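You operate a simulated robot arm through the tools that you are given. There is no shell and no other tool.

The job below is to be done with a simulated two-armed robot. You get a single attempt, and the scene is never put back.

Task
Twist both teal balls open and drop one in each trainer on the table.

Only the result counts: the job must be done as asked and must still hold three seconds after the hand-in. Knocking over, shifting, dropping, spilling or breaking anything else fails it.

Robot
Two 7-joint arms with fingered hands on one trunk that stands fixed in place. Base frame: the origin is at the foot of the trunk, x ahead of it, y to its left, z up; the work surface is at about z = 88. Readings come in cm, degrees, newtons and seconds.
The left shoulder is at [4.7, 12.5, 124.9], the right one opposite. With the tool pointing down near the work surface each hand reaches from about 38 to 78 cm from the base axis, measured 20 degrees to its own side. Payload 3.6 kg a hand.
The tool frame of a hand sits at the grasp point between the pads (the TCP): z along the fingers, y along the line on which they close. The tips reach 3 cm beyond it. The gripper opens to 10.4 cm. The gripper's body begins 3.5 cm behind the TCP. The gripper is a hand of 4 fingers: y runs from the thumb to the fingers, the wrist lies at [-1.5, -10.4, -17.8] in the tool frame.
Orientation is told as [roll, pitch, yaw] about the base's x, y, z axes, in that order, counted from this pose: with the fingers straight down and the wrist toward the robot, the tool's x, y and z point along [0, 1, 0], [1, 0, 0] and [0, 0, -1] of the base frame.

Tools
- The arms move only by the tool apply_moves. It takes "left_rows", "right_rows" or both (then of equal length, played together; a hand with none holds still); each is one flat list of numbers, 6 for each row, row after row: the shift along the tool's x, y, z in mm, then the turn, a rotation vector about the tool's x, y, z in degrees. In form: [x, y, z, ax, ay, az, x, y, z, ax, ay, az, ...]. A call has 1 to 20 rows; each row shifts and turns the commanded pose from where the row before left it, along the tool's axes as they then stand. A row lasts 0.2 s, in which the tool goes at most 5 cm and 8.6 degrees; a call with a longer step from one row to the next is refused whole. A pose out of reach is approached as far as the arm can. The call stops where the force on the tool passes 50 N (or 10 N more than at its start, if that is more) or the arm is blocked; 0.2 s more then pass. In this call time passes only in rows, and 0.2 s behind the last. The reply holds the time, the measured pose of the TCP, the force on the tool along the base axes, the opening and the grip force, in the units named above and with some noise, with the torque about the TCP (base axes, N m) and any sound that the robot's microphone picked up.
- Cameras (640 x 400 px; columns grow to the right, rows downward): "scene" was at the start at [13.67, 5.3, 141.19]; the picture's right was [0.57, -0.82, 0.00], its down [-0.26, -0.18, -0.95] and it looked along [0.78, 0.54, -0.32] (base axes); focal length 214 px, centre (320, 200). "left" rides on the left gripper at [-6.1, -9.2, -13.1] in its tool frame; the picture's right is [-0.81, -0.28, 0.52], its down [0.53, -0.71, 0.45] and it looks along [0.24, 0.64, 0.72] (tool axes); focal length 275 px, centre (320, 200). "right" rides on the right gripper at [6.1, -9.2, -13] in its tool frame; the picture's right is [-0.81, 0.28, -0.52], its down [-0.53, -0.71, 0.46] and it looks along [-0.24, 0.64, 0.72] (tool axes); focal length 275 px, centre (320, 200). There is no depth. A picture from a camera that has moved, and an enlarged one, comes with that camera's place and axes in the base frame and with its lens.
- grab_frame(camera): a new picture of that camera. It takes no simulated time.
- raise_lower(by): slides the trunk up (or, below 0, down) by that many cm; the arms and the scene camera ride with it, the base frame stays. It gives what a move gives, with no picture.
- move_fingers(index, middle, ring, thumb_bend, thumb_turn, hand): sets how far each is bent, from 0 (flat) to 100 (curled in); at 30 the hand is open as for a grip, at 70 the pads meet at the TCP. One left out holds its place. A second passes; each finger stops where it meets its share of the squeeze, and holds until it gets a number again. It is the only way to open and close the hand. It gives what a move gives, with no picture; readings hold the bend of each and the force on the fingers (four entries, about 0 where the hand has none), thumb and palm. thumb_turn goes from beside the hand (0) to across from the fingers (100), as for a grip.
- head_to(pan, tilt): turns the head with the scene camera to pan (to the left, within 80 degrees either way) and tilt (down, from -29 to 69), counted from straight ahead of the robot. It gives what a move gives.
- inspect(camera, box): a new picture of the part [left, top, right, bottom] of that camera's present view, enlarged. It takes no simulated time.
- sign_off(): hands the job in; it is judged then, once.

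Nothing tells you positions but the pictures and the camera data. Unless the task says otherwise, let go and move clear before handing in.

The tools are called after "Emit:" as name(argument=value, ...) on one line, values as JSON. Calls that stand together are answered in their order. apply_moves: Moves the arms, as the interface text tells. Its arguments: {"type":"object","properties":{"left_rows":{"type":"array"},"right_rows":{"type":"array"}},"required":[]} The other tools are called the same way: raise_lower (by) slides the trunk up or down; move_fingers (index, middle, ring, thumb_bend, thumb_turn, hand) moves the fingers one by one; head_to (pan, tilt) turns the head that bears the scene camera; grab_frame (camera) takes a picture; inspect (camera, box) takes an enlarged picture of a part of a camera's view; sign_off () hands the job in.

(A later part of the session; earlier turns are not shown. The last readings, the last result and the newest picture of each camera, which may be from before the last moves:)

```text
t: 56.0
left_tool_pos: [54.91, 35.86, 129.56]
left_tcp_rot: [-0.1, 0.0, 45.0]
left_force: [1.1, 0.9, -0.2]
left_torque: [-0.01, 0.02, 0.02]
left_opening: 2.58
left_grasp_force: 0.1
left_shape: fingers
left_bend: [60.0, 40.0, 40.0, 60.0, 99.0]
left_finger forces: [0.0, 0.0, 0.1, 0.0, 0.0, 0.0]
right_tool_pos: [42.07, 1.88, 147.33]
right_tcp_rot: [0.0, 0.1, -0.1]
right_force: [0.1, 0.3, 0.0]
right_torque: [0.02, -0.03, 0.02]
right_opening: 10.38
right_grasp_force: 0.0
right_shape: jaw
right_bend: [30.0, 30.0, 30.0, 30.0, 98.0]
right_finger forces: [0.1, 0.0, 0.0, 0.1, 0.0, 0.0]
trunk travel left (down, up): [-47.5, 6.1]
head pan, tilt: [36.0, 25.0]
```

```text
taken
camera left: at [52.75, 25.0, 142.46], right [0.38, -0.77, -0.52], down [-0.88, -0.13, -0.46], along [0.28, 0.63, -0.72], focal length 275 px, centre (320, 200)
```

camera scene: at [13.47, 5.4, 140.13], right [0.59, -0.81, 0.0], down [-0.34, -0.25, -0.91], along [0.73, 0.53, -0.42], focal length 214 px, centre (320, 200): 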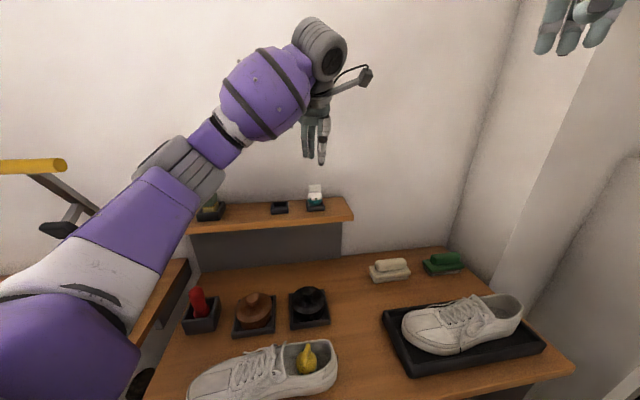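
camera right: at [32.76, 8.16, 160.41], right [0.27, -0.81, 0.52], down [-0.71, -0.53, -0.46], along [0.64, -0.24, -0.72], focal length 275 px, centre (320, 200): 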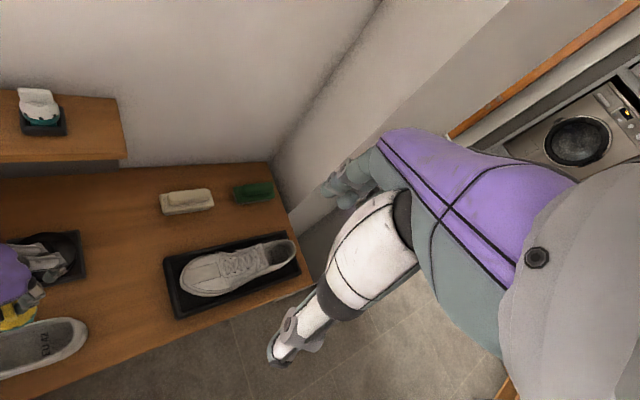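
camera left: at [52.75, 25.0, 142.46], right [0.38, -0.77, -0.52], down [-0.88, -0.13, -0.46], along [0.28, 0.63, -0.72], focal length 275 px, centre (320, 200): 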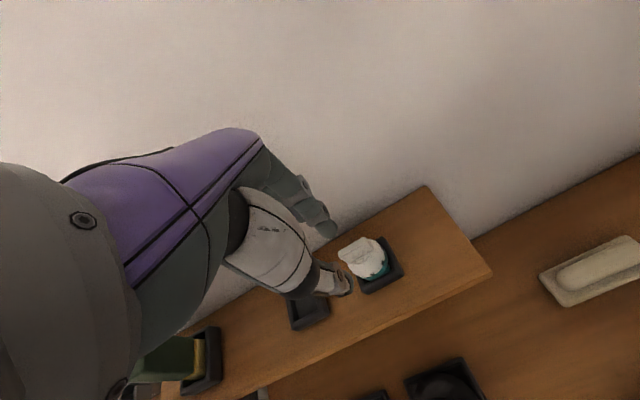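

Emit:
move_fingers(hand="left", index=57, middle=44, ring=44, thumb_bend=57)

Emit:
apply_moves(left_rows=[1, 10, 15, 0, 0, 0, 1, 10, 15, 0, 0, 0, 1, 10, 15, 0, 0, 0, 1, 10.7, 15, 0, 0, 0])

Emit:
inspect(camera="scene", box=[270, 150, 360, 225])

Emit:
inspect(camera="left", box=[280, 180, 420, 320])

```text
t: 57.0
left_tool_pos: [54.87, 35.74, 129.55]
left_tcp_rot: [0.0, 0.0, 45.2]
left_force: [-0.2, -0.4, -0.2]
left_torque: [-0.01, 0.0, 0.01]
left_opening: 3.57
left_grasp_force: 0.1
left_shape: fingers
left_bend: [56.0, 44.0, 44.0, 56.0, 99.0]
left_finger forces: [0.0, 0.0, 0.1, 0.0, 0.0, 0.0]
right_tool_pos: [42.01, 1.98, 147.26]
right_tcp_rot: [0.1, 0.1, -0.1]
right_force: [-1.4, 0.2, -1.0]
right_torque: [-0.02, 0.0, 0.01]
right_opening: 10.36
right_grasp_force: 0.0
right_shape: jaw
right_bend: [30.0, 30.0, 30.0, 30.0, 98.0]
right_finger forces: [0.0, 0.0, 0.0, 0.0, 0.1, 0.0]
trunk travel left (down, up): [-47.5, 6.1]
head pan, tilt: [36.0, 25.0]
```

```text
t: 58.0
left_tool_pos: [57.69, 39.04, 123.69]
left_tcp_rot: [-0.1, 0.0, 45.1]
left_force: [0.5, 0.0, 0.3]
left_torque: [-0.03, 0.01, 0.0]
left_opening: 3.58
left_grasp_force: 0.0
left_shape: fingers
left_bend: [56.0, 44.0, 44.0, 56.0, 99.0]
left_finger forces: [0.1, 0.0, 0.1, 0.0, 0.0, 0.1]
right_tool_pos: [42.05, 1.93, 147.25]
right_tcp_rot: [0.1, 0.1, -0.1]
right_force: [-0.4, 0.0, 0.4]
right_torque: [0.03, 0.0, 0.0]
right_opening: 10.34
right_grasp_force: 0.1
right_shape: jaw
right_bend: [30.0, 30.0, 30.0, 30.0, 98.0]
right_finger forces: [0.0, 0.1, 0.0, 0.0, 0.1, 0.0]
trunk travel left (down, up): [-47.5, 6.1]
head pan, tilt: [36.0, 25.0]
```

```text
5.33 times, centred on (315, 188) of scene
camera zoom: at [13.51, 5.42, 140.13], right [0.59, -0.81, 0.0], down [-0.34, -0.25, -0.91], along [0.73, 0.53, -0.42], focal length 1144 px, centre (347, 267)
```

zoom: 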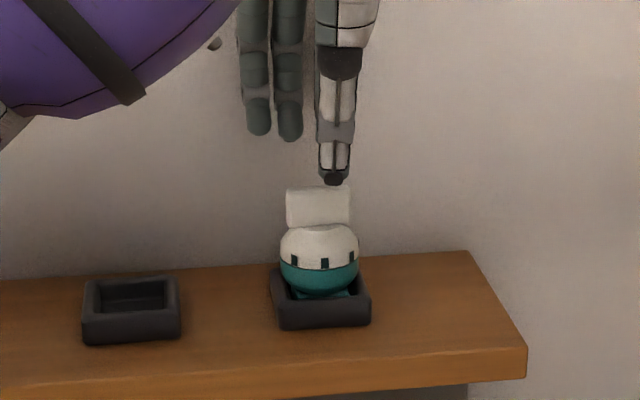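

```text
2.86 times, centred on (350, 250) of left
camera zoom: at [55.48, 28.16, 136.53], right [0.38, -0.77, -0.52], down [-0.88, -0.13, -0.46], along [0.28, 0.63, -0.72], focal length 786 px, centre (234, 57)
```

zoom: 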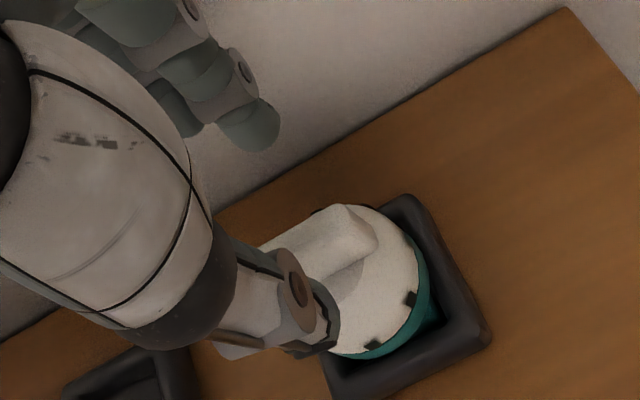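

The hand is over the white tab; I'll nudge 2 mm, descend, and pinch with index and thumb.

Emit:
apply_moves(left_rows=[2, -2, 11, 0, 0, 0, 0, 0, 11, 0, 0, 0, 0, 0, 11, 0, 0, 0])

Emit:
move_fingers(hand="left", index=69, thumb_bend=69)

Emit:
inspect(camera="scene", box=[270, 150, 360, 225])

Emit:
inspect(camera="left", box=[280, 180, 420, 320])

```text
t: 58.8
left_tool_pos: [57.31, 38.97, 120.1]
left_tcp_rot: [-0.2, 0.0, 45.1]
left_force: [0.2, -0.1, -0.2]
left_torque: [-0.03, -0.01, -0.01]
left_opening: 3.58
left_grasp_force: 0.1
left_shape: fingers
left_bend: [56.0, 44.0, 44.0, 56.0, 99.0]
left_finger forces: [0.1, 0.0, 0.0, 0.1, 0.0, 0.0]
right_tool_pos: [42.07, 2.01, 147.36]
right_tcp_rot: [0.1, 0.0, -0.1]
right_force: [-0.3, 0.0, -0.6]
right_torque: [0.03, -0.02, 0.03]
right_opening: 10.37
right_grasp_force: 0.0
right_shape: jaw
right_bend: [30.0, 30.0, 30.0, 30.0, 98.0]
right_finger forces: [0.0, 0.0, 0.0, 0.1, 0.0, 0.1]
trunk travel left (down, up): [-47.5, 6.1]
head pan, tilt: [36.0, 25.0]
```

```text
t: 59.8
left_tool_pos: [57.37, 38.82, 120.07]
left_tcp_rot: [-0.1, -0.1, 45.0]
left_force: [1.5, 0.1, 0.6]
left_torque: [0.05, -0.07, 0.01]
left_opening: 1.13
left_grasp_force: 2.7
left_shape: fingers
left_bend: [66.0, 44.0, 44.0, 66.0, 100.0]
left_finger forces: [3.2, 0.0, 0.1, 0.0, 1.9, 0.0]
right_tool_pos: [41.92, 1.97, 147.29]
right_tcp_rot: [0.0, 0.0, -0.1]
right_force: [0.4, -0.2, -0.2]
right_torque: [0.01, 0.01, 0.0]
right_opening: 10.37
right_grasp_force: 0.0
right_shape: jaw
right_bend: [30.0, 30.0, 30.0, 30.0, 98.0]
right_finger forces: [0.1, 0.0, 0.1, 0.0, 0.1, 0.1]
trunk travel left (down, up): [-47.5, 6.1]
head pan, tilt: [36.0, 25.0]
```

```text
5.33 times, centred on (315, 188) of scene
camera zoom: at [13.48, 5.39, 140.14], right [0.59, -0.81, 0.0], down [-0.34, -0.25, -0.91], along [0.73, 0.53, -0.42], focal length 1144 px, centre (347, 267)
```

zoom: 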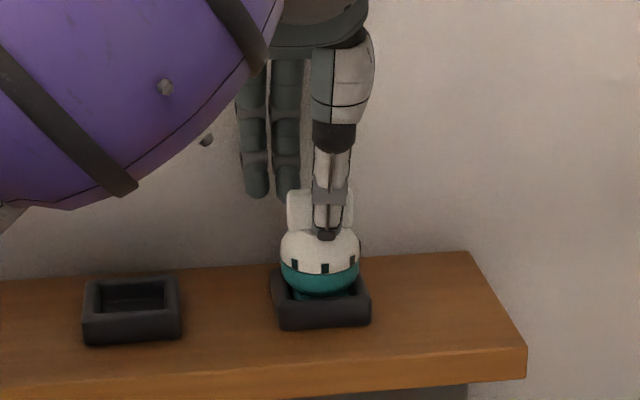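

```text
2.86 times, centred on (350, 250) of left
camera zoom: at [55.09, 28.1, 133.04], right [0.38, -0.77, -0.52], down [-0.88, -0.13, -0.46], along [0.28, 0.63, -0.72], focal length 786 px, centre (234, 57)
```

zoom: 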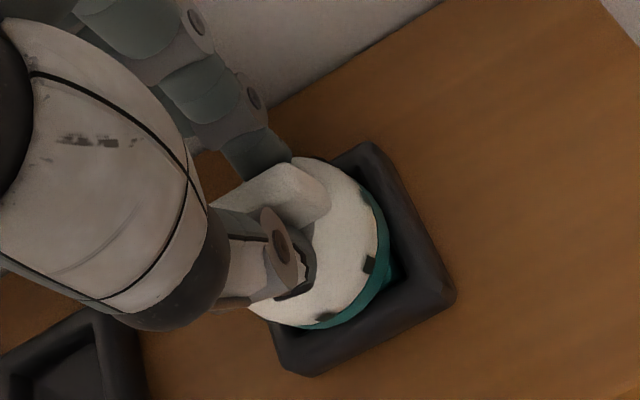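

The fingers closed a bit low and are touching the cap's shoulder. I'll open slightly, rise 3 mm, and pinch again.

Emit:
move_fingers(hand="left", index=61, thumb_bend=61)

Emit:
apply_moves(left_rows=[0, 1, -3, 0, 0, 0])

Emit:
move_fingers(hand="left", index=69, thumb_bend=69)

Emit:
move_fingers(hand="left", index=77, thumb_bend=77)

Emit:
inspect(camera="scene", box=[270, 150, 360, 225])

Emit:
inspect(camera="left", box=[280, 180, 420, 320])

```text
t: 60.8
left_tool_pos: [57.27, 38.88, 120.04]
left_tcp_rot: [-0.1, 0.1, 45.2]
left_force: [-0.1, 0.1, 0.2]
left_torque: [-0.01, 0.01, -0.01]
left_opening: 2.35
left_grasp_force: 0.1
left_shape: fingers
left_bend: [61.0, 44.0, 44.0, 61.0, 99.0]
left_finger forces: [0.3, 0.0, 0.0, 0.0, 0.0, 0.1]
right_tool_pos: [42.03, 1.91, 147.24]
right_tcp_rot: [0.1, 0.2, -0.1]
right_force: [0.3, 0.6, -0.1]
right_torque: [0.02, 0.01, -0.04]
right_opening: 10.37
right_grasp_force: 0.0
right_shape: jaw
right_bend: [30.0, 30.0, 30.0, 30.0, 98.0]
right_finger forces: [0.0, 0.0, 0.1, 0.0, 0.0, 0.0]
trunk travel left (down, up): [-47.5, 6.1]
head pan, tilt: [36.0, 25.0]
```

```text
t: 61.2
left_tool_pos: [57.26, 39.05, 120.36]
left_tcp_rot: [-0.1, 0.0, 45.0]
left_force: [0.5, -0.8, 0.1]
left_torque: [0.01, 0.03, -0.01]
left_opening: 2.33
left_grasp_force: 0.1
left_shape: fingers
left_bend: [61.0, 44.0, 44.0, 61.0, 99.0]
left_finger forces: [0.0, 0.0, 0.0, 0.0, 0.0, 0.1]
right_tool_pos: [41.99, 1.92, 147.33]
right_tcp_rot: [0.2, 0.0, -0.1]
right_force: [0.1, -0.7, 0.4]
right_torque: [-0.01, -0.02, 0.01]
right_opening: 10.38
right_grasp_force: 0.0
right_shape: jaw
right_bend: [30.0, 30.0, 30.0, 30.0, 98.0]
right_finger forces: [0.0, 0.0, 0.1, 0.0, 0.0, 0.0]
trunk travel left (down, up): [-47.5, 6.1]
head pan, tilt: [36.0, 25.0]
```

```text
t: 62.2
left_tool_pos: [57.32, 38.89, 120.33]
left_tcp_rot: [-0.1, 0.0, 45.1]
left_force: [0.4, -0.5, 0.1]
left_torque: [-0.01, 0.0, -0.01]
left_opening: 0.72
left_grasp_force: 0.8
left_shape: fingers
left_bend: [68.0, 44.0, 44.0, 68.0, 100.0]
left_finger forces: [1.0, 0.1, 0.0, 0.1, 0.9, 0.0]
right_tool_pos: [42.03, 2.07, 147.44]
right_tcp_rot: [0.2, 0.0, -0.1]
right_force: [0.6, -0.1, -0.2]
right_torque: [-0.02, 0.01, -0.01]
right_opening: 10.36
right_grasp_force: 0.1
right_shape: jaw
right_bend: [30.0, 30.0, 30.0, 30.0, 98.0]
right_finger forces: [0.1, 0.0, 0.0, 0.0, 0.0, 0.0]
trunk travel left (down, up): [-47.5, 6.1]
head pan, tilt: [36.0, 25.0]
```

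```text
t: 63.2
left_tool_pos: [57.37, 39.05, 120.34]
left_tcp_rot: [-0.1, 0.1, 45.2]
left_force: [-0.6, 0.2, 0.2]
left_torque: [0.03, -0.01, -0.01]
left_opening: 0.38
left_grasp_force: 8.7
left_shape: fingers
left_bend: [72.0, 44.0, 44.0, 71.0, 100.0]
left_finger forces: [8.6, 0.1, 0.0, 0.0, 8.5, 0.0]
right_tool_pos: [41.98, 2.0, 147.39]
right_tcp_rot: [0.1, 0.0, -0.2]
right_force: [0.3, 0.0, 0.4]
right_torque: [-0.03, -0.01, 0.04]
right_opening: 10.36
right_grasp_force: 0.0
right_shape: jaw
right_bend: [30.0, 30.0, 30.0, 30.0, 98.0]
right_finger forces: [0.1, 0.1, 0.0, 0.1, 0.1, 0.1]
trunk travel left (down, up): [-47.5, 6.1]
head pan, tilt: [36.0, 25.0]
```

```text
5.33 times, centred on (315, 188) of scene
camera zoom: at [13.48, 5.4, 140.14], right [0.59, -0.81, 0.0], down [-0.34, -0.25, -0.91], along [0.73, 0.53, -0.42], focal length 1144 px, centre (347, 267)
```

zoom: 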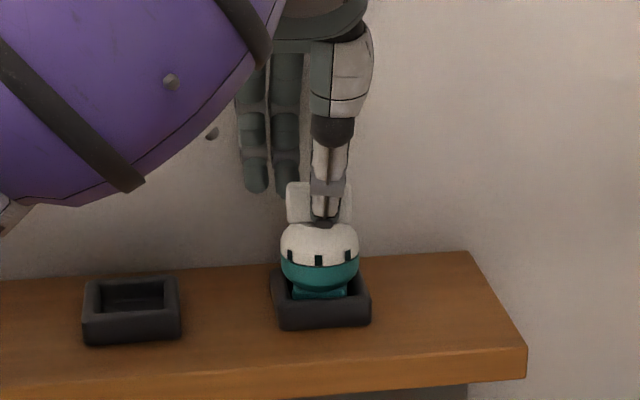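

```text
2.86 times, centred on (350, 250) of left
camera zoom: at [55.15, 28.19, 133.32], right [0.38, -0.77, -0.52], down [-0.88, -0.13, -0.46], along [0.28, 0.63, -0.72], focal length 786 px, centre (234, 57)
```

zoom: 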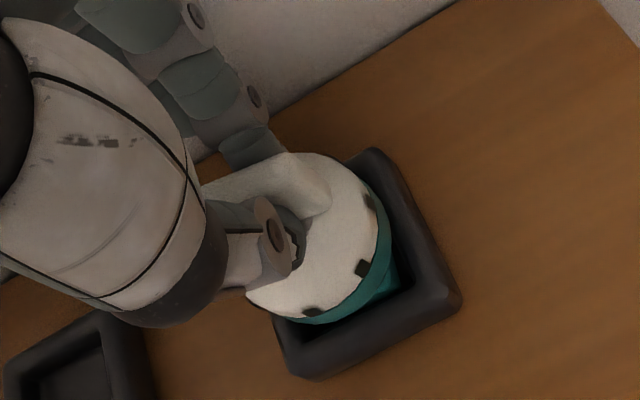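

The pinch matches the one that worked before. I'll press down 3 mm to seat the foot, then twist 75° counter-clockwise.

Emit:
apply_moves(left_rows=[0, 0, 3, 0, 0, 0, 0, 0, 0, 0, 0, -5, 0, 0, 0, 0, 0, -5, 0, 0, 0, 0, 0, -5, 0, 0, 0, 0, 0, -5, 0, 0, 0, 0, 0, -5, 0, 0, 0, 0, 0, -5, 0, 0, 0, 0, 0, -5])

Emit:
inspect(camera="scene", box=[270, 150, 360, 225])

Emit:
inspect(camera="left", box=[280, 180, 420, 320])

```text
t: 65.0
left_tool_pos: [57.1, 39.06, 120.26]
left_tcp_rot: [-0.1, 0.1, 80.1]
left_force: [0.9, 0.1, 0.4]
left_torque: [0.0, -0.04, 0.0]
left_opening: 0.38
left_grasp_force: 8.7
left_shape: fingers
left_bend: [72.0, 44.0, 44.0, 71.0, 100.0]
left_finger forces: [8.6, 0.0, 0.0, 0.0, 8.5, 0.0]
right_tool_pos: [41.98, 1.96, 147.3]
right_tcp_rot: [0.0, 0.2, -0.1]
right_force: [0.0, 0.0, -0.1]
right_torque: [0.0, 0.0, 0.0]
right_opening: 10.38
right_grasp_force: 0.0
right_shape: jaw
right_bend: [30.0, 30.0, 30.0, 30.0, 98.0]
right_finger forces: [0.0, 0.1, 0.0, 0.0, 0.0, 0.0]
trunk travel left (down, up): [-47.5, 6.1]
head pan, tilt: [36.0, 25.0]
```

```text
5.33 times, centred on (315, 188) of scene
camera zoom: at [13.48, 5.38, 140.14], right [0.59, -0.81, 0.0], down [-0.34, -0.25, -0.91], along [0.73, 0.53, -0.42], focal length 1144 px, centre (347, 267)
```

zoom: 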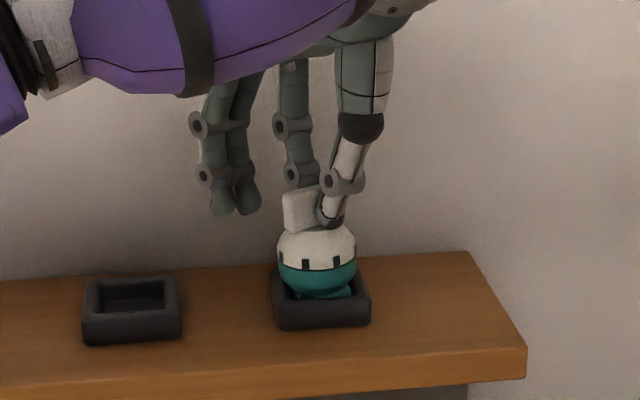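

```text
2.86 times, centred on (350, 250) of left
camera zoom: at [61.64, 28.95, 133.16], right [0.75, -0.41, -0.52], down [-0.65, -0.61, -0.46], along [-0.13, 0.68, -0.73], focal length 786 px, centre (234, 57)
```

zoom: 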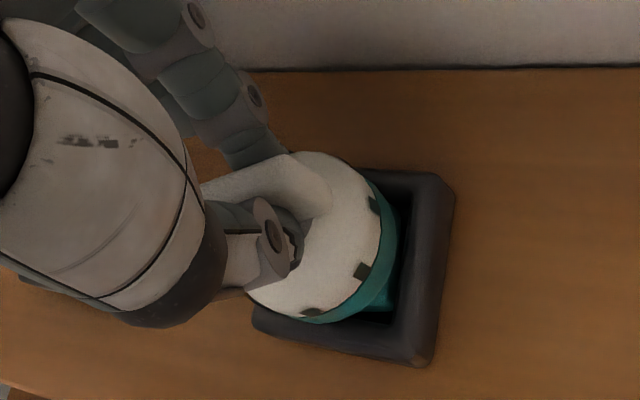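

Emit:
apply_moves(left_rows=[0, 0, 0, 0, 0, -5, 0, 0, 0, 0, 0, -5, 0, 0, 0, 0, 0, -5, 0, 0, 0, 0, 0, -5, 0, 0, 0, 0, 0, -5, 0, 0, 0, 0, 0, -5, 0, 0, 0, 0, 0, -5, 0, 0, 0, 0, 0, -5])

Emit:
inspect(camera="scene", box=[270, 150, 360, 225])

Emit:
inspect(camera="left", box=[280, 180, 420, 320])

```text
t: 66.8
left_tool_pos: [57.2, 38.85, 120.39]
left_tcp_rot: [0.0, 0.1, 120.3]
left_force: [0.5, -0.7, 0.6]
left_torque: [0.02, -0.01, 0.01]
left_opening: 0.38
left_grasp_force: 8.1
left_shape: fingers
left_bend: [72.0, 44.0, 44.0, 71.0, 100.0]
left_finger forces: [8.5, 0.1, 0.1, 0.0, 8.7, 0.1]
right_tool_pos: [42.14, 1.84, 147.33]
right_tcp_rot: [0.1, 0.1, -0.1]
right_force: [0.1, 0.2, 0.4]
right_torque: [-0.04, -0.02, 0.0]
right_opening: 10.38
right_grasp_force: 0.0
right_shape: jaw
right_bend: [30.0, 30.0, 30.0, 30.0, 98.0]
right_finger forces: [0.0, 0.1, 0.1, 0.1, 0.0, 0.0]
trunk travel left (down, up): [-47.5, 6.1]
head pan, tilt: [36.0, 25.0]
```

```text
5.33 times, centred on (315, 188) of scene
camera zoom: at [13.5, 5.37, 140.14], right [0.59, -0.81, 0.0], down [-0.34, -0.25, -0.91], along [0.73, 0.53, -0.42], focal length 1144 px, centre (347, 267)
```

zoom: 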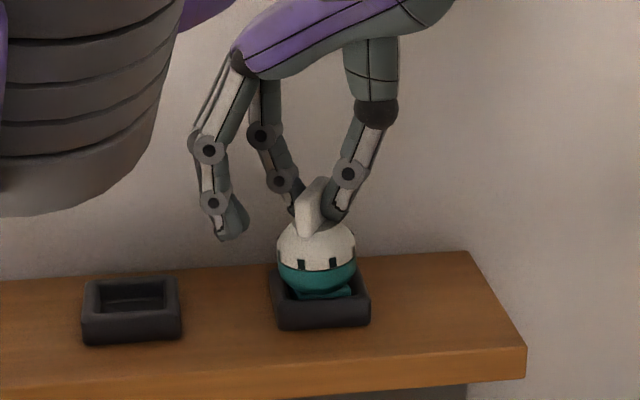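

```text
2.86 times, centred on (350, 250) of left
camera zoom: at [67.14, 34.07, 133.23], right [0.84, 0.17, -0.52], down [-0.1, -0.88, -0.45], along [-0.53, 0.43, -0.73], focal length 786 px, centre (234, 57)
```

zoom: 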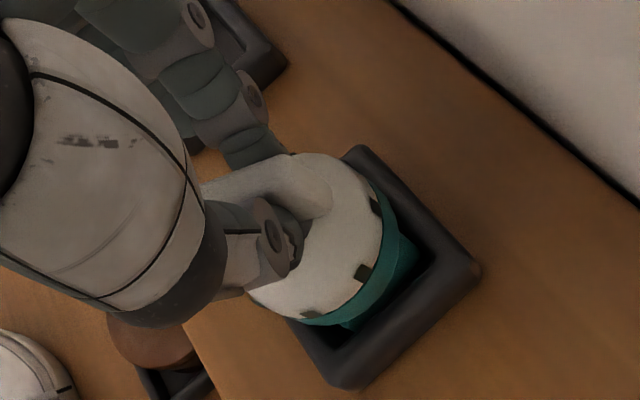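

Emit:
apply_moves(left_rows=[0, 0, 0, 0, 0, -5])

Emit:
move_fingers(hand="left", index=57, middle=40, ring=40, thumb_bend=57)

Emit:
apply_moves(left_rows=[0, 0, -20, 0, 0, 0, 0, 0, -20, 0, 0, 0, 0, 0, -20, 0, 0, 0, 0, 0, -20, 0, 0, 0])

Emit:
inspect(camera="scene", box=[270, 150, 360, 225])

Emit:
grab_frame(camera="left")

```text
t: 67.2
left_tool_pos: [57.4, 38.85, 120.23]
left_tcp_rot: [-0.1, 0.1, 125.1]
left_force: [1.2, 0.7, 0.5]
left_torque: [0.01, -0.02, -0.02]
left_opening: 0.4
left_grasp_force: 8.8
left_shape: fingers
left_bend: [72.0, 44.0, 44.0, 71.0, 100.0]
left_finger forces: [8.8, 0.0, 0.0, 0.0, 8.9, 0.1]
right_tool_pos: [42.12, 1.79, 147.31]
right_tcp_rot: [0.0, 0.1, -0.1]
right_force: [0.6, -0.1, 0.8]
right_torque: [0.0, 0.02, -0.01]
right_opening: 10.38
right_grasp_force: 0.1
right_shape: jaw
right_bend: [30.0, 30.0, 30.0, 30.0, 98.0]
right_finger forces: [0.1, 0.1, 0.0, 0.0, 0.0, 0.1]
trunk travel left (down, up): [-47.5, 6.1]
head pan, tilt: [36.0, 25.0]
```

```text
t: 68.2
left_tool_pos: [57.28, 38.91, 120.28]
left_tcp_rot: [0.0, 0.2, 125.1]
left_force: [-0.2, 0.9, -1.3]
left_torque: [0.0, -0.01, 0.03]
left_opening: 3.6
left_grasp_force: 0.1
left_shape: fingers
left_bend: [56.0, 40.0, 40.0, 56.0, 99.0]
left_finger forces: [0.0, 0.1, 0.0, 0.0, 0.1, 0.0]
right_tool_pos: [41.98, 1.79, 147.41]
right_tcp_rot: [0.0, 0.1, 0.0]
right_force: [-0.7, -0.3, 0.8]
right_torque: [0.0, 0.0, 0.02]
right_opening: 10.34
right_grasp_force: 0.0
right_shape: jaw
right_bend: [30.0, 30.0, 30.0, 30.0, 98.0]
right_finger forces: [0.1, 0.0, 0.1, 0.0, 0.0, 0.1]
trunk travel left (down, up): [-47.5, 6.1]
head pan, tilt: [36.0, 25.0]
```

```text
t: 69.2
left_tool_pos: [54.98, 39.06, 126.64]
left_tcp_rot: [-0.3, 0.1, 124.8]
left_force: [-0.7, -0.1, -0.7]
left_torque: [0.01, -0.02, -0.01]
left_opening: 3.61
left_grasp_force: 0.2
left_shape: fingers
left_bend: [56.0, 40.0, 40.0, 56.0, 99.0]
left_finger forces: [0.0, 0.0, 0.1, 0.0, 0.0, 0.1]
left hand out of reach, approached as far as the arm can: row 2, 3, 4
right_tool_pos: [41.81, 1.98, 147.36]
right_tcp_rot: [0.1, 0.0, -0.1]
right_force: [-0.7, 0.2, 0.3]
right_torque: [0.03, 0.01, 0.03]
right_opening: 10.37
right_grasp_force: 0.0
right_shape: jaw
right_bend: [30.0, 30.0, 30.0, 30.0, 98.0]
right_finger forces: [0.0, 0.0, 0.1, 0.0, 0.0, 0.0]
trunk travel left (down, up): [-47.5, 6.1]
head pan, tilt: [36.0, 25.0]
```

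```text
5.33 times, centred on (315, 188) of scene
camera zoom: at [13.43, 5.4, 140.14], right [0.59, -0.81, 0.0], down [-0.34, -0.25, -0.91], along [0.73, 0.53, -0.42], focal length 1144 px, centre (347, 267)
```

zoom: 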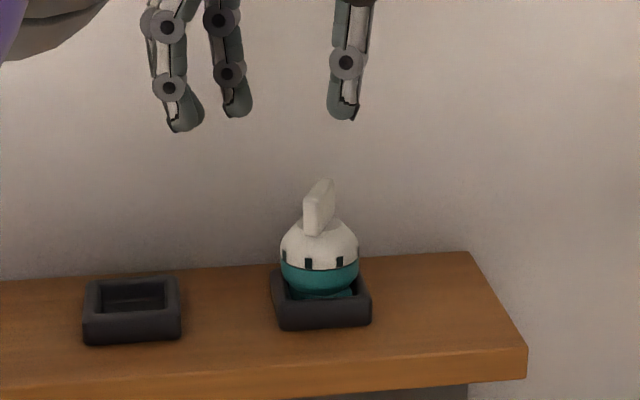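

```text
taken
camera left: at [65.19, 34.99, 139.61], right [0.83, 0.24, -0.51], down [-0.03, -0.89, -0.46], along [-0.56, 0.39, -0.73], focal length 275 px, centre (320, 200)
```

left: 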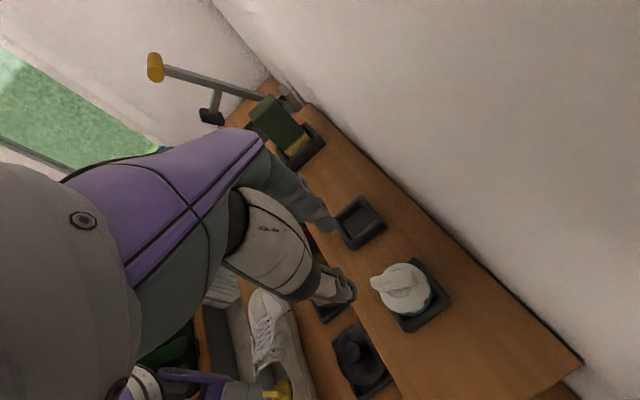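

The white cap has turned about 75°. The arm hit its reach limit while rising, so it shifted sideways, but nothing was touched. I'll swing the hand clockwise to approach from the other side.

Emit:
apply_moves(left_rows=[0, 0, 0, 0, 0, 7.5, 0, 0, 0, 0, 0, 7.5, 0, 0, 0, 0, 0, 7.5, 0, 0, 0, 0, 0, 7.5, 0, 0, 0, 0, 0, 7.5, 0, 0, 0, 0, 0, 7.5, 0, 0, 0, 0, 0, 7.5, 0, 0, 0, 0, 0, 7.5, 0, 0, 0, 0, 0, 7.5, 0, 0, 0, 0, 0, 7.5, 0, 0, 0, 0, 0, 7.5, 0, 0, 0, 0, 0, 7.5, 0, 0, 0, 0, 0, 7.5, 0, 0, 0, 0, 0, 7.5, 0, 0, 0, 0, 0, 7.5, 0, 0, 0, 0, 0, 7.5, 0, 0, 0, 0, 0, 7.5, 0, 0, 0, 0, 0, 7.5, 0, 0, 0, 0, 0, 7.5, 0, 0, 0, 0, 0, 7.5])

Emit:
apply_moves(left_rows=[0, 0, 0, 0, 0, 6, 0, 0, 0, 0, 0, 6, 0, 0, 0, 0, 0, 6, 0, 0, 0, 0, 0, 6])

Emit:
grab_frame(camera="scene")

Emit:
grab_frame(camera="left")

```text
t: 73.4
left_tool_pos: [55.1, 39.25, 126.39]
left_tcp_rot: [0.0, -0.1, -25.0]
left_force: [-0.7, -0.6, -0.7]
left_torque: [-0.02, 0.03, -0.01]
left_opening: 3.59
left_grasp_force: 0.0
left_shape: fingers
left_bend: [56.0, 40.0, 40.0, 56.0, 99.0]
left_finger forces: [0.0, 0.0, 0.0, 0.0, 0.0, 0.0]
right_tool_pos: [41.96, 1.97, 147.31]
right_tcp_rot: [0.1, 0.2, 0.0]
right_force: [-0.2, -0.5, 0.1]
right_torque: [0.02, 0.02, -0.02]
right_opening: 10.35
right_grasp_force: 0.1
right_shape: jaw
right_bend: [30.0, 30.0, 30.0, 30.0, 98.0]
right_finger forces: [0.0, 0.0, 0.1, 0.0, 0.1, 0.0]
trunk travel left (down, up): [-47.5, 6.1]
head pan, tilt: [36.0, 25.0]
```

```text
t: 74.4
left_tool_pos: [55.0, 39.13, 126.45]
left_tcp_rot: [0.2, -0.2, -49.1]
left_force: [0.0, 0.0, 0.6]
left_torque: [0.04, -0.04, 0.01]
left_opening: 3.6
left_grasp_force: 0.0
left_shape: fingers
left_bend: [56.0, 40.0, 40.0, 56.0, 99.0]
left_finger forces: [0.0, 0.1, 0.1, 0.1, 0.0, 0.0]
right_tool_pos: [42.15, 2.02, 147.29]
right_tcp_rot: [0.0, 0.0, -0.1]
right_force: [0.5, 0.4, 0.6]
right_torque: [0.0, -0.01, 0.0]
right_opening: 10.38
right_grasp_force: 0.0
right_shape: jaw
right_bend: [30.0, 30.0, 30.0, 30.0, 98.0]
right_finger forces: [0.0, 0.0, 0.0, 0.1, 0.0, 0.0]
trunk travel left (down, up): [-47.5, 6.1]
head pan, tilt: [36.0, 25.0]
```

```text
taken
camera scene: at [13.49, 5.38, 140.14], right [0.59, -0.81, 0.0], down [-0.34, -0.25, -0.91], along [0.73, 0.53, -0.42], focal length 214 px, centre (320, 200)
```

scene: 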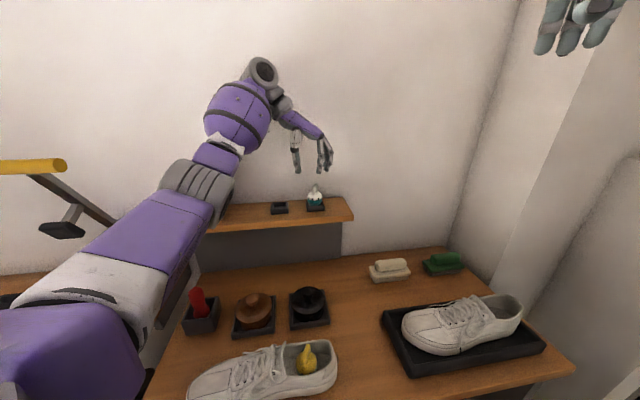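

```text
taken
camera left: at [44.41, 42.08, 139.3], right [-0.79, -0.32, -0.52], down [-0.06, 0.89, -0.46], along [0.61, -0.33, -0.72], focal length 275 px, centre (320, 200)
```

left: 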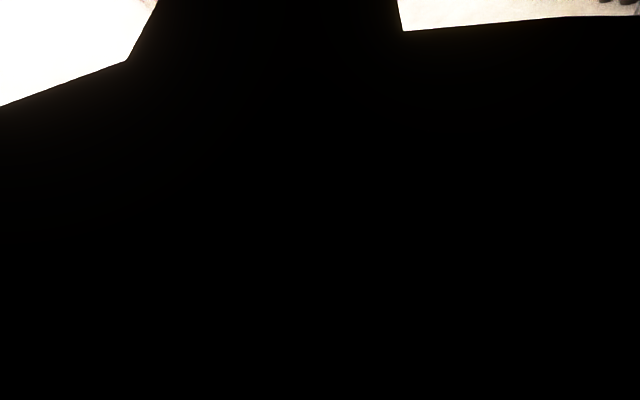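

The left camera is black again, so I'll use the scene camera and the known pinch position of (57.3, 39.0). I'll move over the tab first, then lower in stages.

Emit:
apply_moves(left_rows=[8, 8.3, 0, 0, 0, 0, 8, 8.3, 0, 0, 0, 0, 0, 0, 13, 0, 0, 0, 0, 0, 13, 0, 0, 0])

Emit:
inspect(camera="scene", box=[270, 150, 360, 225])

Emit:
grab_frame(camera="left")

```text
t: 75.4
left_tool_pos: [57.3, 38.8, 123.71]
left_tcp_rot: [0.0, -0.1, -48.9]
left_force: [-0.8, -1.0, 0.1]
left_torque: [-0.03, 0.02, -0.01]
left_opening: 3.58
left_grasp_force: 0.1
left_shape: fingers
left_bend: [56.0, 40.0, 40.0, 56.0, 99.0]
left_finger forces: [0.0, 0.1, 0.1, 0.0, 0.0, 0.0]
right_tool_pos: [42.17, 1.9, 147.26]
right_tcp_rot: [0.1, 0.1, -0.1]
right_force: [0.5, -0.2, 0.4]
right_torque: [-0.01, 0.0, 0.01]
right_opening: 10.38
right_grasp_force: 0.0
right_shape: jaw
right_bend: [30.0, 30.0, 30.0, 30.0, 98.0]
right_finger forces: [0.0, 0.1, 0.0, 0.0, 0.1, 0.0]
trunk travel left (down, up): [-47.5, 6.1]
head pan, tilt: [36.0, 25.0]
```

```text
5.33 times, centred on (315, 188) of scene
camera zoom: at [13.49, 5.39, 140.13], right [0.59, -0.81, 0.0], down [-0.34, -0.25, -0.91], along [0.73, 0.53, -0.42], focal length 1144 px, centre (347, 267)
```

zoom: 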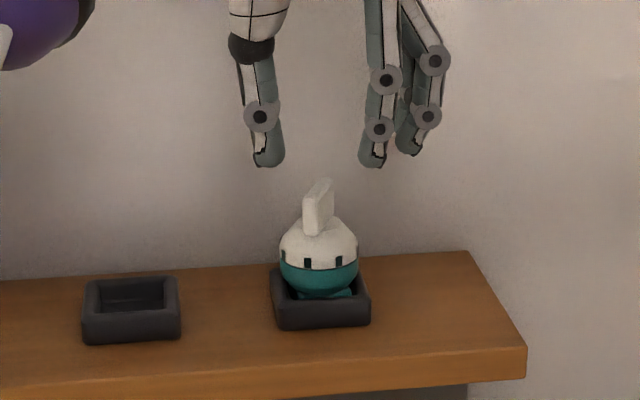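

```text
taken
camera left: at [46.68, 41.68, 136.66], right [-0.79, -0.33, -0.52], down [-0.07, 0.89, -0.46], along [0.61, -0.33, -0.72], focal length 275 px, centre (320, 200)
```

left: 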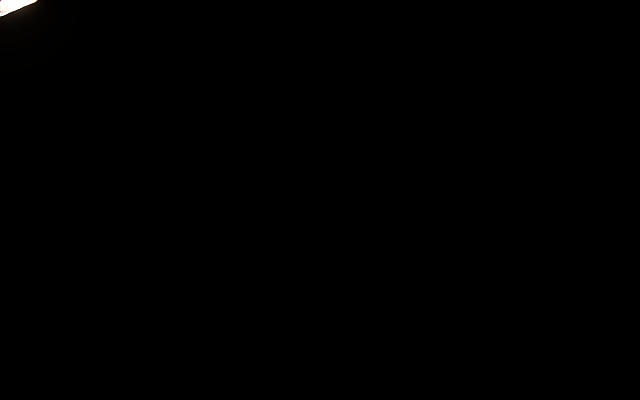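

Emit:
apply_moves(left_rows=[0, 0, 11, 0, 0, 0, 0, 0, 11, 0, 0, 0, 0, 0, 11, 0, 0, 0])

Emit:
inspect(camera="scene", box=[270, 150, 360, 225])

Emit:
grab_frame(camera="left")

```text
t: 76.2
left_tool_pos: [57.14, 38.73, 120.6]
left_tcp_rot: [0.0, 0.0, -48.9]
left_force: [-0.6, 0.3, -0.8]
left_torque: [0.0, 0.0, 0.04]
left_opening: 3.61
left_grasp_force: 0.1
left_shape: fingers
left_bend: [56.0, 40.0, 40.0, 56.0, 99.0]
left_finger forces: [0.0, 0.1, 0.0, 0.1, 0.0, 0.1]
right_tool_pos: [41.93, 2.0, 147.22]
right_tcp_rot: [0.1, 0.1, -0.1]
right_force: [0.9, 0.0, 0.8]
right_torque: [0.01, 0.03, 0.02]
right_opening: 10.37
right_grasp_force: 0.2
right_shape: jaw
right_bend: [30.0, 30.0, 30.0, 30.0, 98.0]
right_finger forces: [0.0, 0.0, 0.0, 0.0, 0.0, 0.1]
trunk travel left (down, up): [-47.5, 6.1]
head pan, tilt: [36.0, 25.0]
```

```text
5.33 times, centred on (315, 188) of scene
camera zoom: at [13.48, 5.41, 140.14], right [0.59, -0.81, 0.0], down [-0.34, -0.25, -0.91], along [0.73, 0.53, -0.42], focal length 1144 px, centre (347, 267)
```

zoom: 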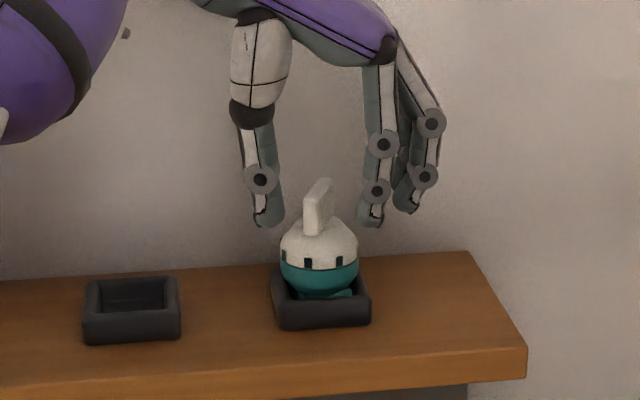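

```text
taken
camera left: at [46.54, 41.72, 133.43], right [-0.79, -0.33, -0.52], down [-0.07, 0.89, -0.46], along [0.61, -0.33, -0.72], focal length 275 px, centre (320, 200)
```

left: 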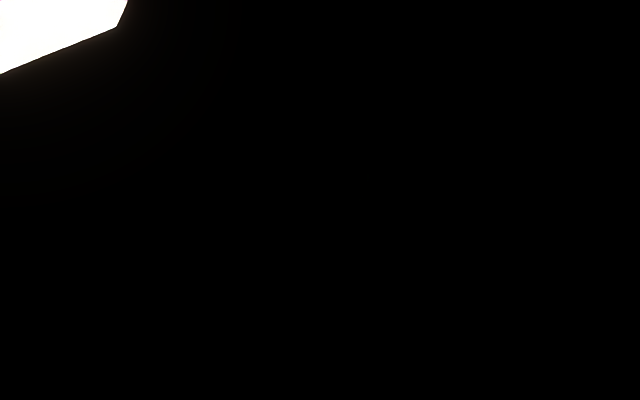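

Emit:
move_fingers(hand="left", index=69, thumb_bend=69)

Emit:
move_fingers(hand="left", index=77, thumb_bend=77)

Emit:
inspect(camera="scene", box=[290, 170, 350, 220])

Emit:
apply_moves(left_rows=[0, 0, 2, 0, 0, 0, 0, 0, 0, 0, 0, -5, 0, 0, 0, 0, 0, -5, 0, 0, 0, 0, 0, -5, 0, 0, 0, 0, 0, -5, 0, 0, 0, 0, 0, -5])

Emit:
inspect(camera="scene", box=[290, 170, 350, 220])

Emit:
inspect(camera="left", box=[280, 180, 420, 320])

```text
t: 77.2
left_tool_pos: [57.06, 38.73, 120.55]
left_tcp_rot: [0.0, -0.1, -48.9]
left_force: [0.5, 1.0, 0.3]
left_torque: [0.02, -0.02, 0.0]
left_opening: 0.72
left_grasp_force: 0.6
left_shape: fingers
left_bend: [68.0, 40.0, 40.0, 67.0, 100.0]
left_finger forces: [0.9, 0.1, 0.1, 0.0, 1.1, 0.0]
right_tool_pos: [41.98, 2.04, 147.31]
right_tcp_rot: [0.1, 0.1, -0.1]
right_force: [-0.7, 0.2, 0.4]
right_torque: [0.0, -0.02, -0.03]
right_opening: 10.37
right_grasp_force: 0.0
right_shape: jaw
right_bend: [30.0, 30.0, 30.0, 30.0, 98.0]
right_finger forces: [0.1, 0.0, 0.1, 0.0, 0.0, 0.1]
trunk travel left (down, up): [-47.5, 6.1]
head pan, tilt: [36.0, 25.0]
```

```text
t: 78.2
left_tool_pos: [57.14, 38.83, 120.43]
left_tcp_rot: [0.0, -0.1, -48.9]
left_force: [-0.1, 0.4, 0.0]
left_torque: [0.04, -0.01, -0.01]
left_opening: 0.4
left_grasp_force: 8.6
left_shape: fingers
left_bend: [72.0, 40.0, 40.0, 71.0, 100.0]
left_finger forces: [8.4, 0.1, 0.0, 0.1, 8.5, 0.0]
right_tool_pos: [42.04, 1.98, 147.42]
right_tcp_rot: [0.1, 0.2, -0.2]
right_force: [-0.1, -0.4, 0.1]
right_torque: [0.0, 0.01, -0.03]
right_opening: 10.38
right_grasp_force: 0.0
right_shape: jaw
right_bend: [30.0, 30.0, 30.0, 30.0, 98.0]
right_finger forces: [0.1, 0.0, 0.1, 0.0, 0.0, 0.0]
trunk travel left (down, up): [-47.5, 6.1]
head pan, tilt: [36.0, 25.0]
```

```text
8.00 times, centred on (320, 195) of scene
camera zoom: at [13.47, 5.4, 140.14], right [0.59, -0.81, 0.0], down [-0.34, -0.25, -0.91], along [0.73, 0.53, -0.42], focal length 1716 px, centre (320, 240)
```

zoom: 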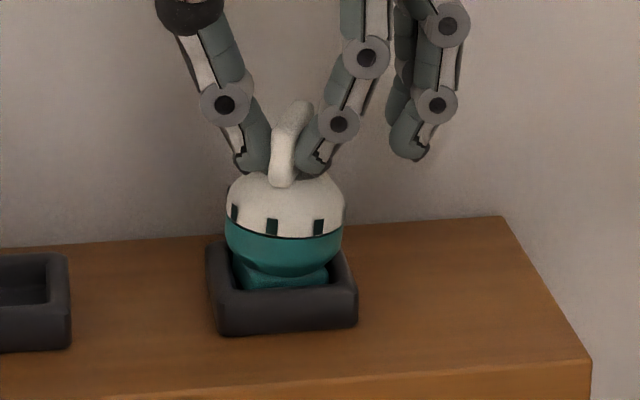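

```text
t: 79.6
left_tool_pos: [57.28, 38.94, 120.38]
left_tcp_rot: [0.1, -0.1, -23.8]
left_force: [-1.1, -0.5, 1.1]
left_torque: [-0.05, 0.02, -0.02]
left_opening: 0.4
left_grasp_force: 8.6
left_shape: fingers
left_bend: [72.0, 40.0, 40.0, 71.0, 100.0]
left_finger forces: [9.0, 0.0, 0.1, 0.1, 9.2, 0.0]
right_tool_pos: [42.03, 1.93, 147.3]
right_tcp_rot: [0.1, 0.0, -0.2]
right_force: [0.0, 0.4, 0.8]
right_torque: [-0.03, 0.01, -0.03]
right_opening: 10.4
right_grasp_force: 0.1
right_shape: jaw
right_bend: [30.0, 30.0, 30.0, 30.0, 98.0]
right_finger forces: [0.1, 0.1, 0.0, 0.0, 0.1, 0.0]
trunk travel left (down, up): [-47.5, 6.1]
head pan, tilt: [36.0, 25.0]
```

```text
8.00 times, centred on (320, 195) of scene
camera zoom: at [13.43, 5.38, 140.14], right [0.59, -0.81, 0.0], down [-0.34, -0.25, -0.91], along [0.73, 0.53, -0.42], focal length 1716 px, centre (320, 240)
```

zoom: 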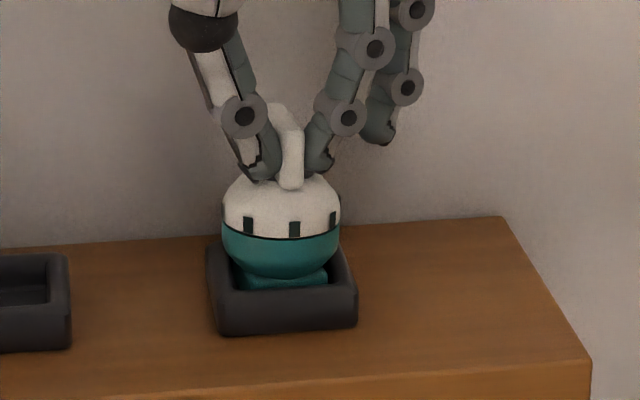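

```text
2.86 times, centred on (350, 250) of left
camera zoom: at [46.39, 37.02, 133.25], right [-0.58, -0.63, -0.52], down [-0.44, 0.77, -0.46], along [0.69, -0.04, -0.72], focal length 786 px, centre (234, 57)
```

zoom: 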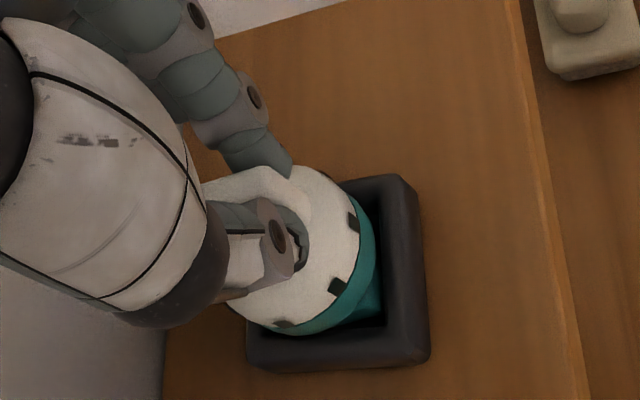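

The white cap is still turning, and the left camera is back. I'll twist on until it slips at its stop, as the yellow one did.

Emit:
apply_moves(left_rows=[0, 0, 0, 0, 0, -5, 0, 0, 0, 0, 0, -5, 0, 0, 0, 0, 0, -5, 0, 0, 0, 0, 0, -5])

Emit:
inspect(camera="scene", box=[290, 170, 350, 220])

Emit:
inspect(camera="left", box=[280, 180, 420, 320])

```text
t: 80.6
left_tool_pos: [57.25, 39.04, 120.54]
left_tcp_rot: [-0.1, -0.2, -3.8]
left_force: [-1.8, -1.0, 1.6]
left_torque: [-0.03, 0.01, -0.05]
left_opening: 0.42
left_grasp_force: 9.8
left_shape: fingers
left_bend: [72.0, 40.0, 40.0, 71.0, 100.0]
left_finger forces: [9.7, 0.0, 0.0, 0.1, 10.3, 0.1]
right_tool_pos: [41.92, 1.81, 147.3]
right_tcp_rot: [0.1, 0.0, -0.1]
right_force: [-0.2, 0.1, -0.1]
right_torque: [0.0, 0.01, -0.04]
right_opening: 10.35
right_grasp_force: 0.2
right_shape: jaw
right_bend: [30.0, 30.0, 30.0, 30.0, 98.0]
right_finger forces: [0.1, 0.0, 0.0, 0.0, 0.1, 0.1]
trunk travel left (down, up): [-47.5, 6.1]
head pan, tilt: [36.0, 25.0]
```

```text
8.00 times, centred on (320, 195) of scene
camera zoom: at [13.43, 5.36, 140.15], right [0.59, -0.81, 0.0], down [-0.34, -0.25, -0.91], along [0.73, 0.53, -0.42], focal length 1716 px, centre (320, 240)
```

zoom: 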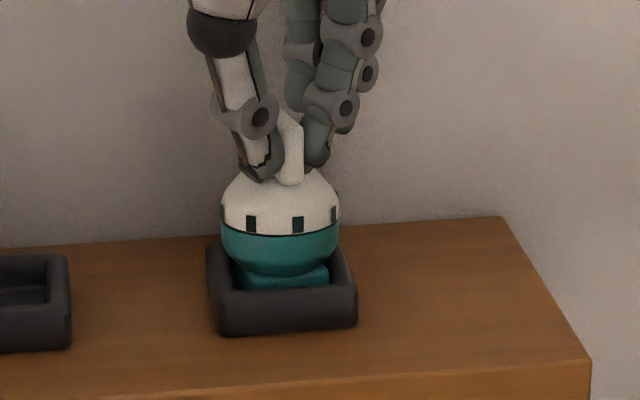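

```text
2.86 times, centred on (350, 250) of left
camera zoom: at [47.65, 33.45, 133.31], right [-0.33, -0.79, -0.52], down [-0.68, 0.58, -0.46], along [0.66, 0.2, -0.72], focal length 786 px, centre (234, 57)
```

zoom: 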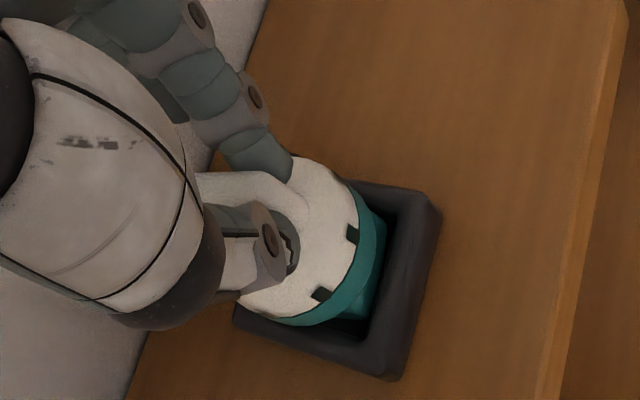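

The last 20° of hand turn moved the cap only a few degrees, so it is at its stop. I'll release, realign, and regrip for the lift.

Emit:
move_fingers(hand="left", index=58, thumb_bend=58)

Emit:
apply_moves(left_rows=[0, 0, 0, 0, 0, 7, 0, 0, 0, 0, 0, 7, 0, 0, 0, 0, 0, 7, 0, 0, 0, 0, 0, 5])

Emit:
inspect(camera="scene", box=[290, 170, 350, 220])

Emit:
inspect(camera="left", box=[280, 180, 420, 320])

```text
t: 81.6
left_tool_pos: [57.33, 38.99, 120.42]
left_tcp_rot: [0.0, -0.2, -3.8]
left_force: [-0.1, -0.6, 0.4]
left_torque: [-0.01, 0.01, 0.01]
left_opening: 3.3
left_grasp_force: 0.1
left_shape: fingers
left_bend: [57.0, 40.0, 40.0, 57.0, 99.0]
left_finger forces: [0.0, 0.1, 0.0, 0.1, 0.0, 0.0]
right_tool_pos: [41.93, 1.96, 147.34]
right_tcp_rot: [0.0, 0.1, -0.1]
right_force: [0.0, 0.1, -0.2]
right_torque: [0.02, 0.03, 0.0]
right_opening: 10.34
right_grasp_force: 0.0
right_shape: jaw
right_bend: [30.0, 30.0, 30.0, 30.0, 98.0]
right_finger forces: [0.1, 0.0, 0.0, 0.1, 0.0, 0.0]
trunk travel left (down, up): [-47.5, 6.1]
head pan, tilt: [36.0, 25.0]
```

```text
t: 82.6
left_tool_pos: [57.17, 38.95, 120.31]
left_tcp_rot: [0.0, -0.1, -30.0]
left_force: [0.1, 0.7, 0.6]
left_torque: [0.02, -0.04, -0.01]
left_opening: 3.34
left_grasp_force: 0.0
left_shape: fingers
left_bend: [57.0, 40.0, 40.0, 57.0, 99.0]
left_finger forces: [0.0, 0.0, 0.0, 0.1, 0.1, 0.1]
right_tool_pos: [41.97, 2.0, 147.36]
right_tcp_rot: [0.1, 0.2, -0.2]
right_force: [0.0, -0.4, -0.1]
right_torque: [0.01, -0.01, 0.04]
right_opening: 10.36
right_grasp_force: 0.1
right_shape: jaw
right_bend: [30.0, 30.0, 30.0, 30.0, 98.0]
right_finger forces: [0.0, 0.0, 0.0, 0.0, 0.0, 0.0]
trunk travel left (down, up): [-47.5, 6.1]
head pan, tilt: [36.0, 25.0]
```

```text
8.00 times, centred on (320, 195) of scene
camera zoom: at [13.47, 5.39, 140.14], right [0.59, -0.81, 0.0], down [-0.34, -0.25, -0.91], along [0.73, 0.53, -0.42], focal length 1716 px, centre (320, 240)
```

zoom: 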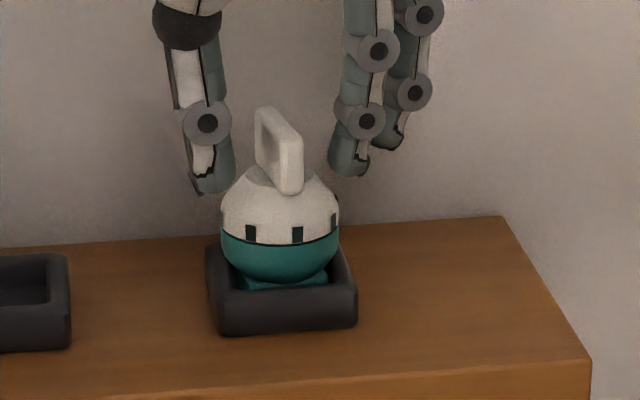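

```text
2.86 times, centred on (350, 250) of left
camera zoom: at [46.25, 38.26, 133.22], right [-0.64, -0.56, -0.52], down [-0.35, 0.82, -0.46], along [0.68, -0.11, -0.72], focal length 786 px, centre (234, 57)
```

zoom: 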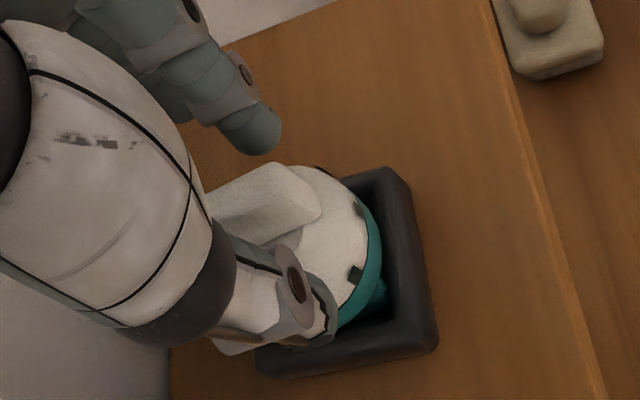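

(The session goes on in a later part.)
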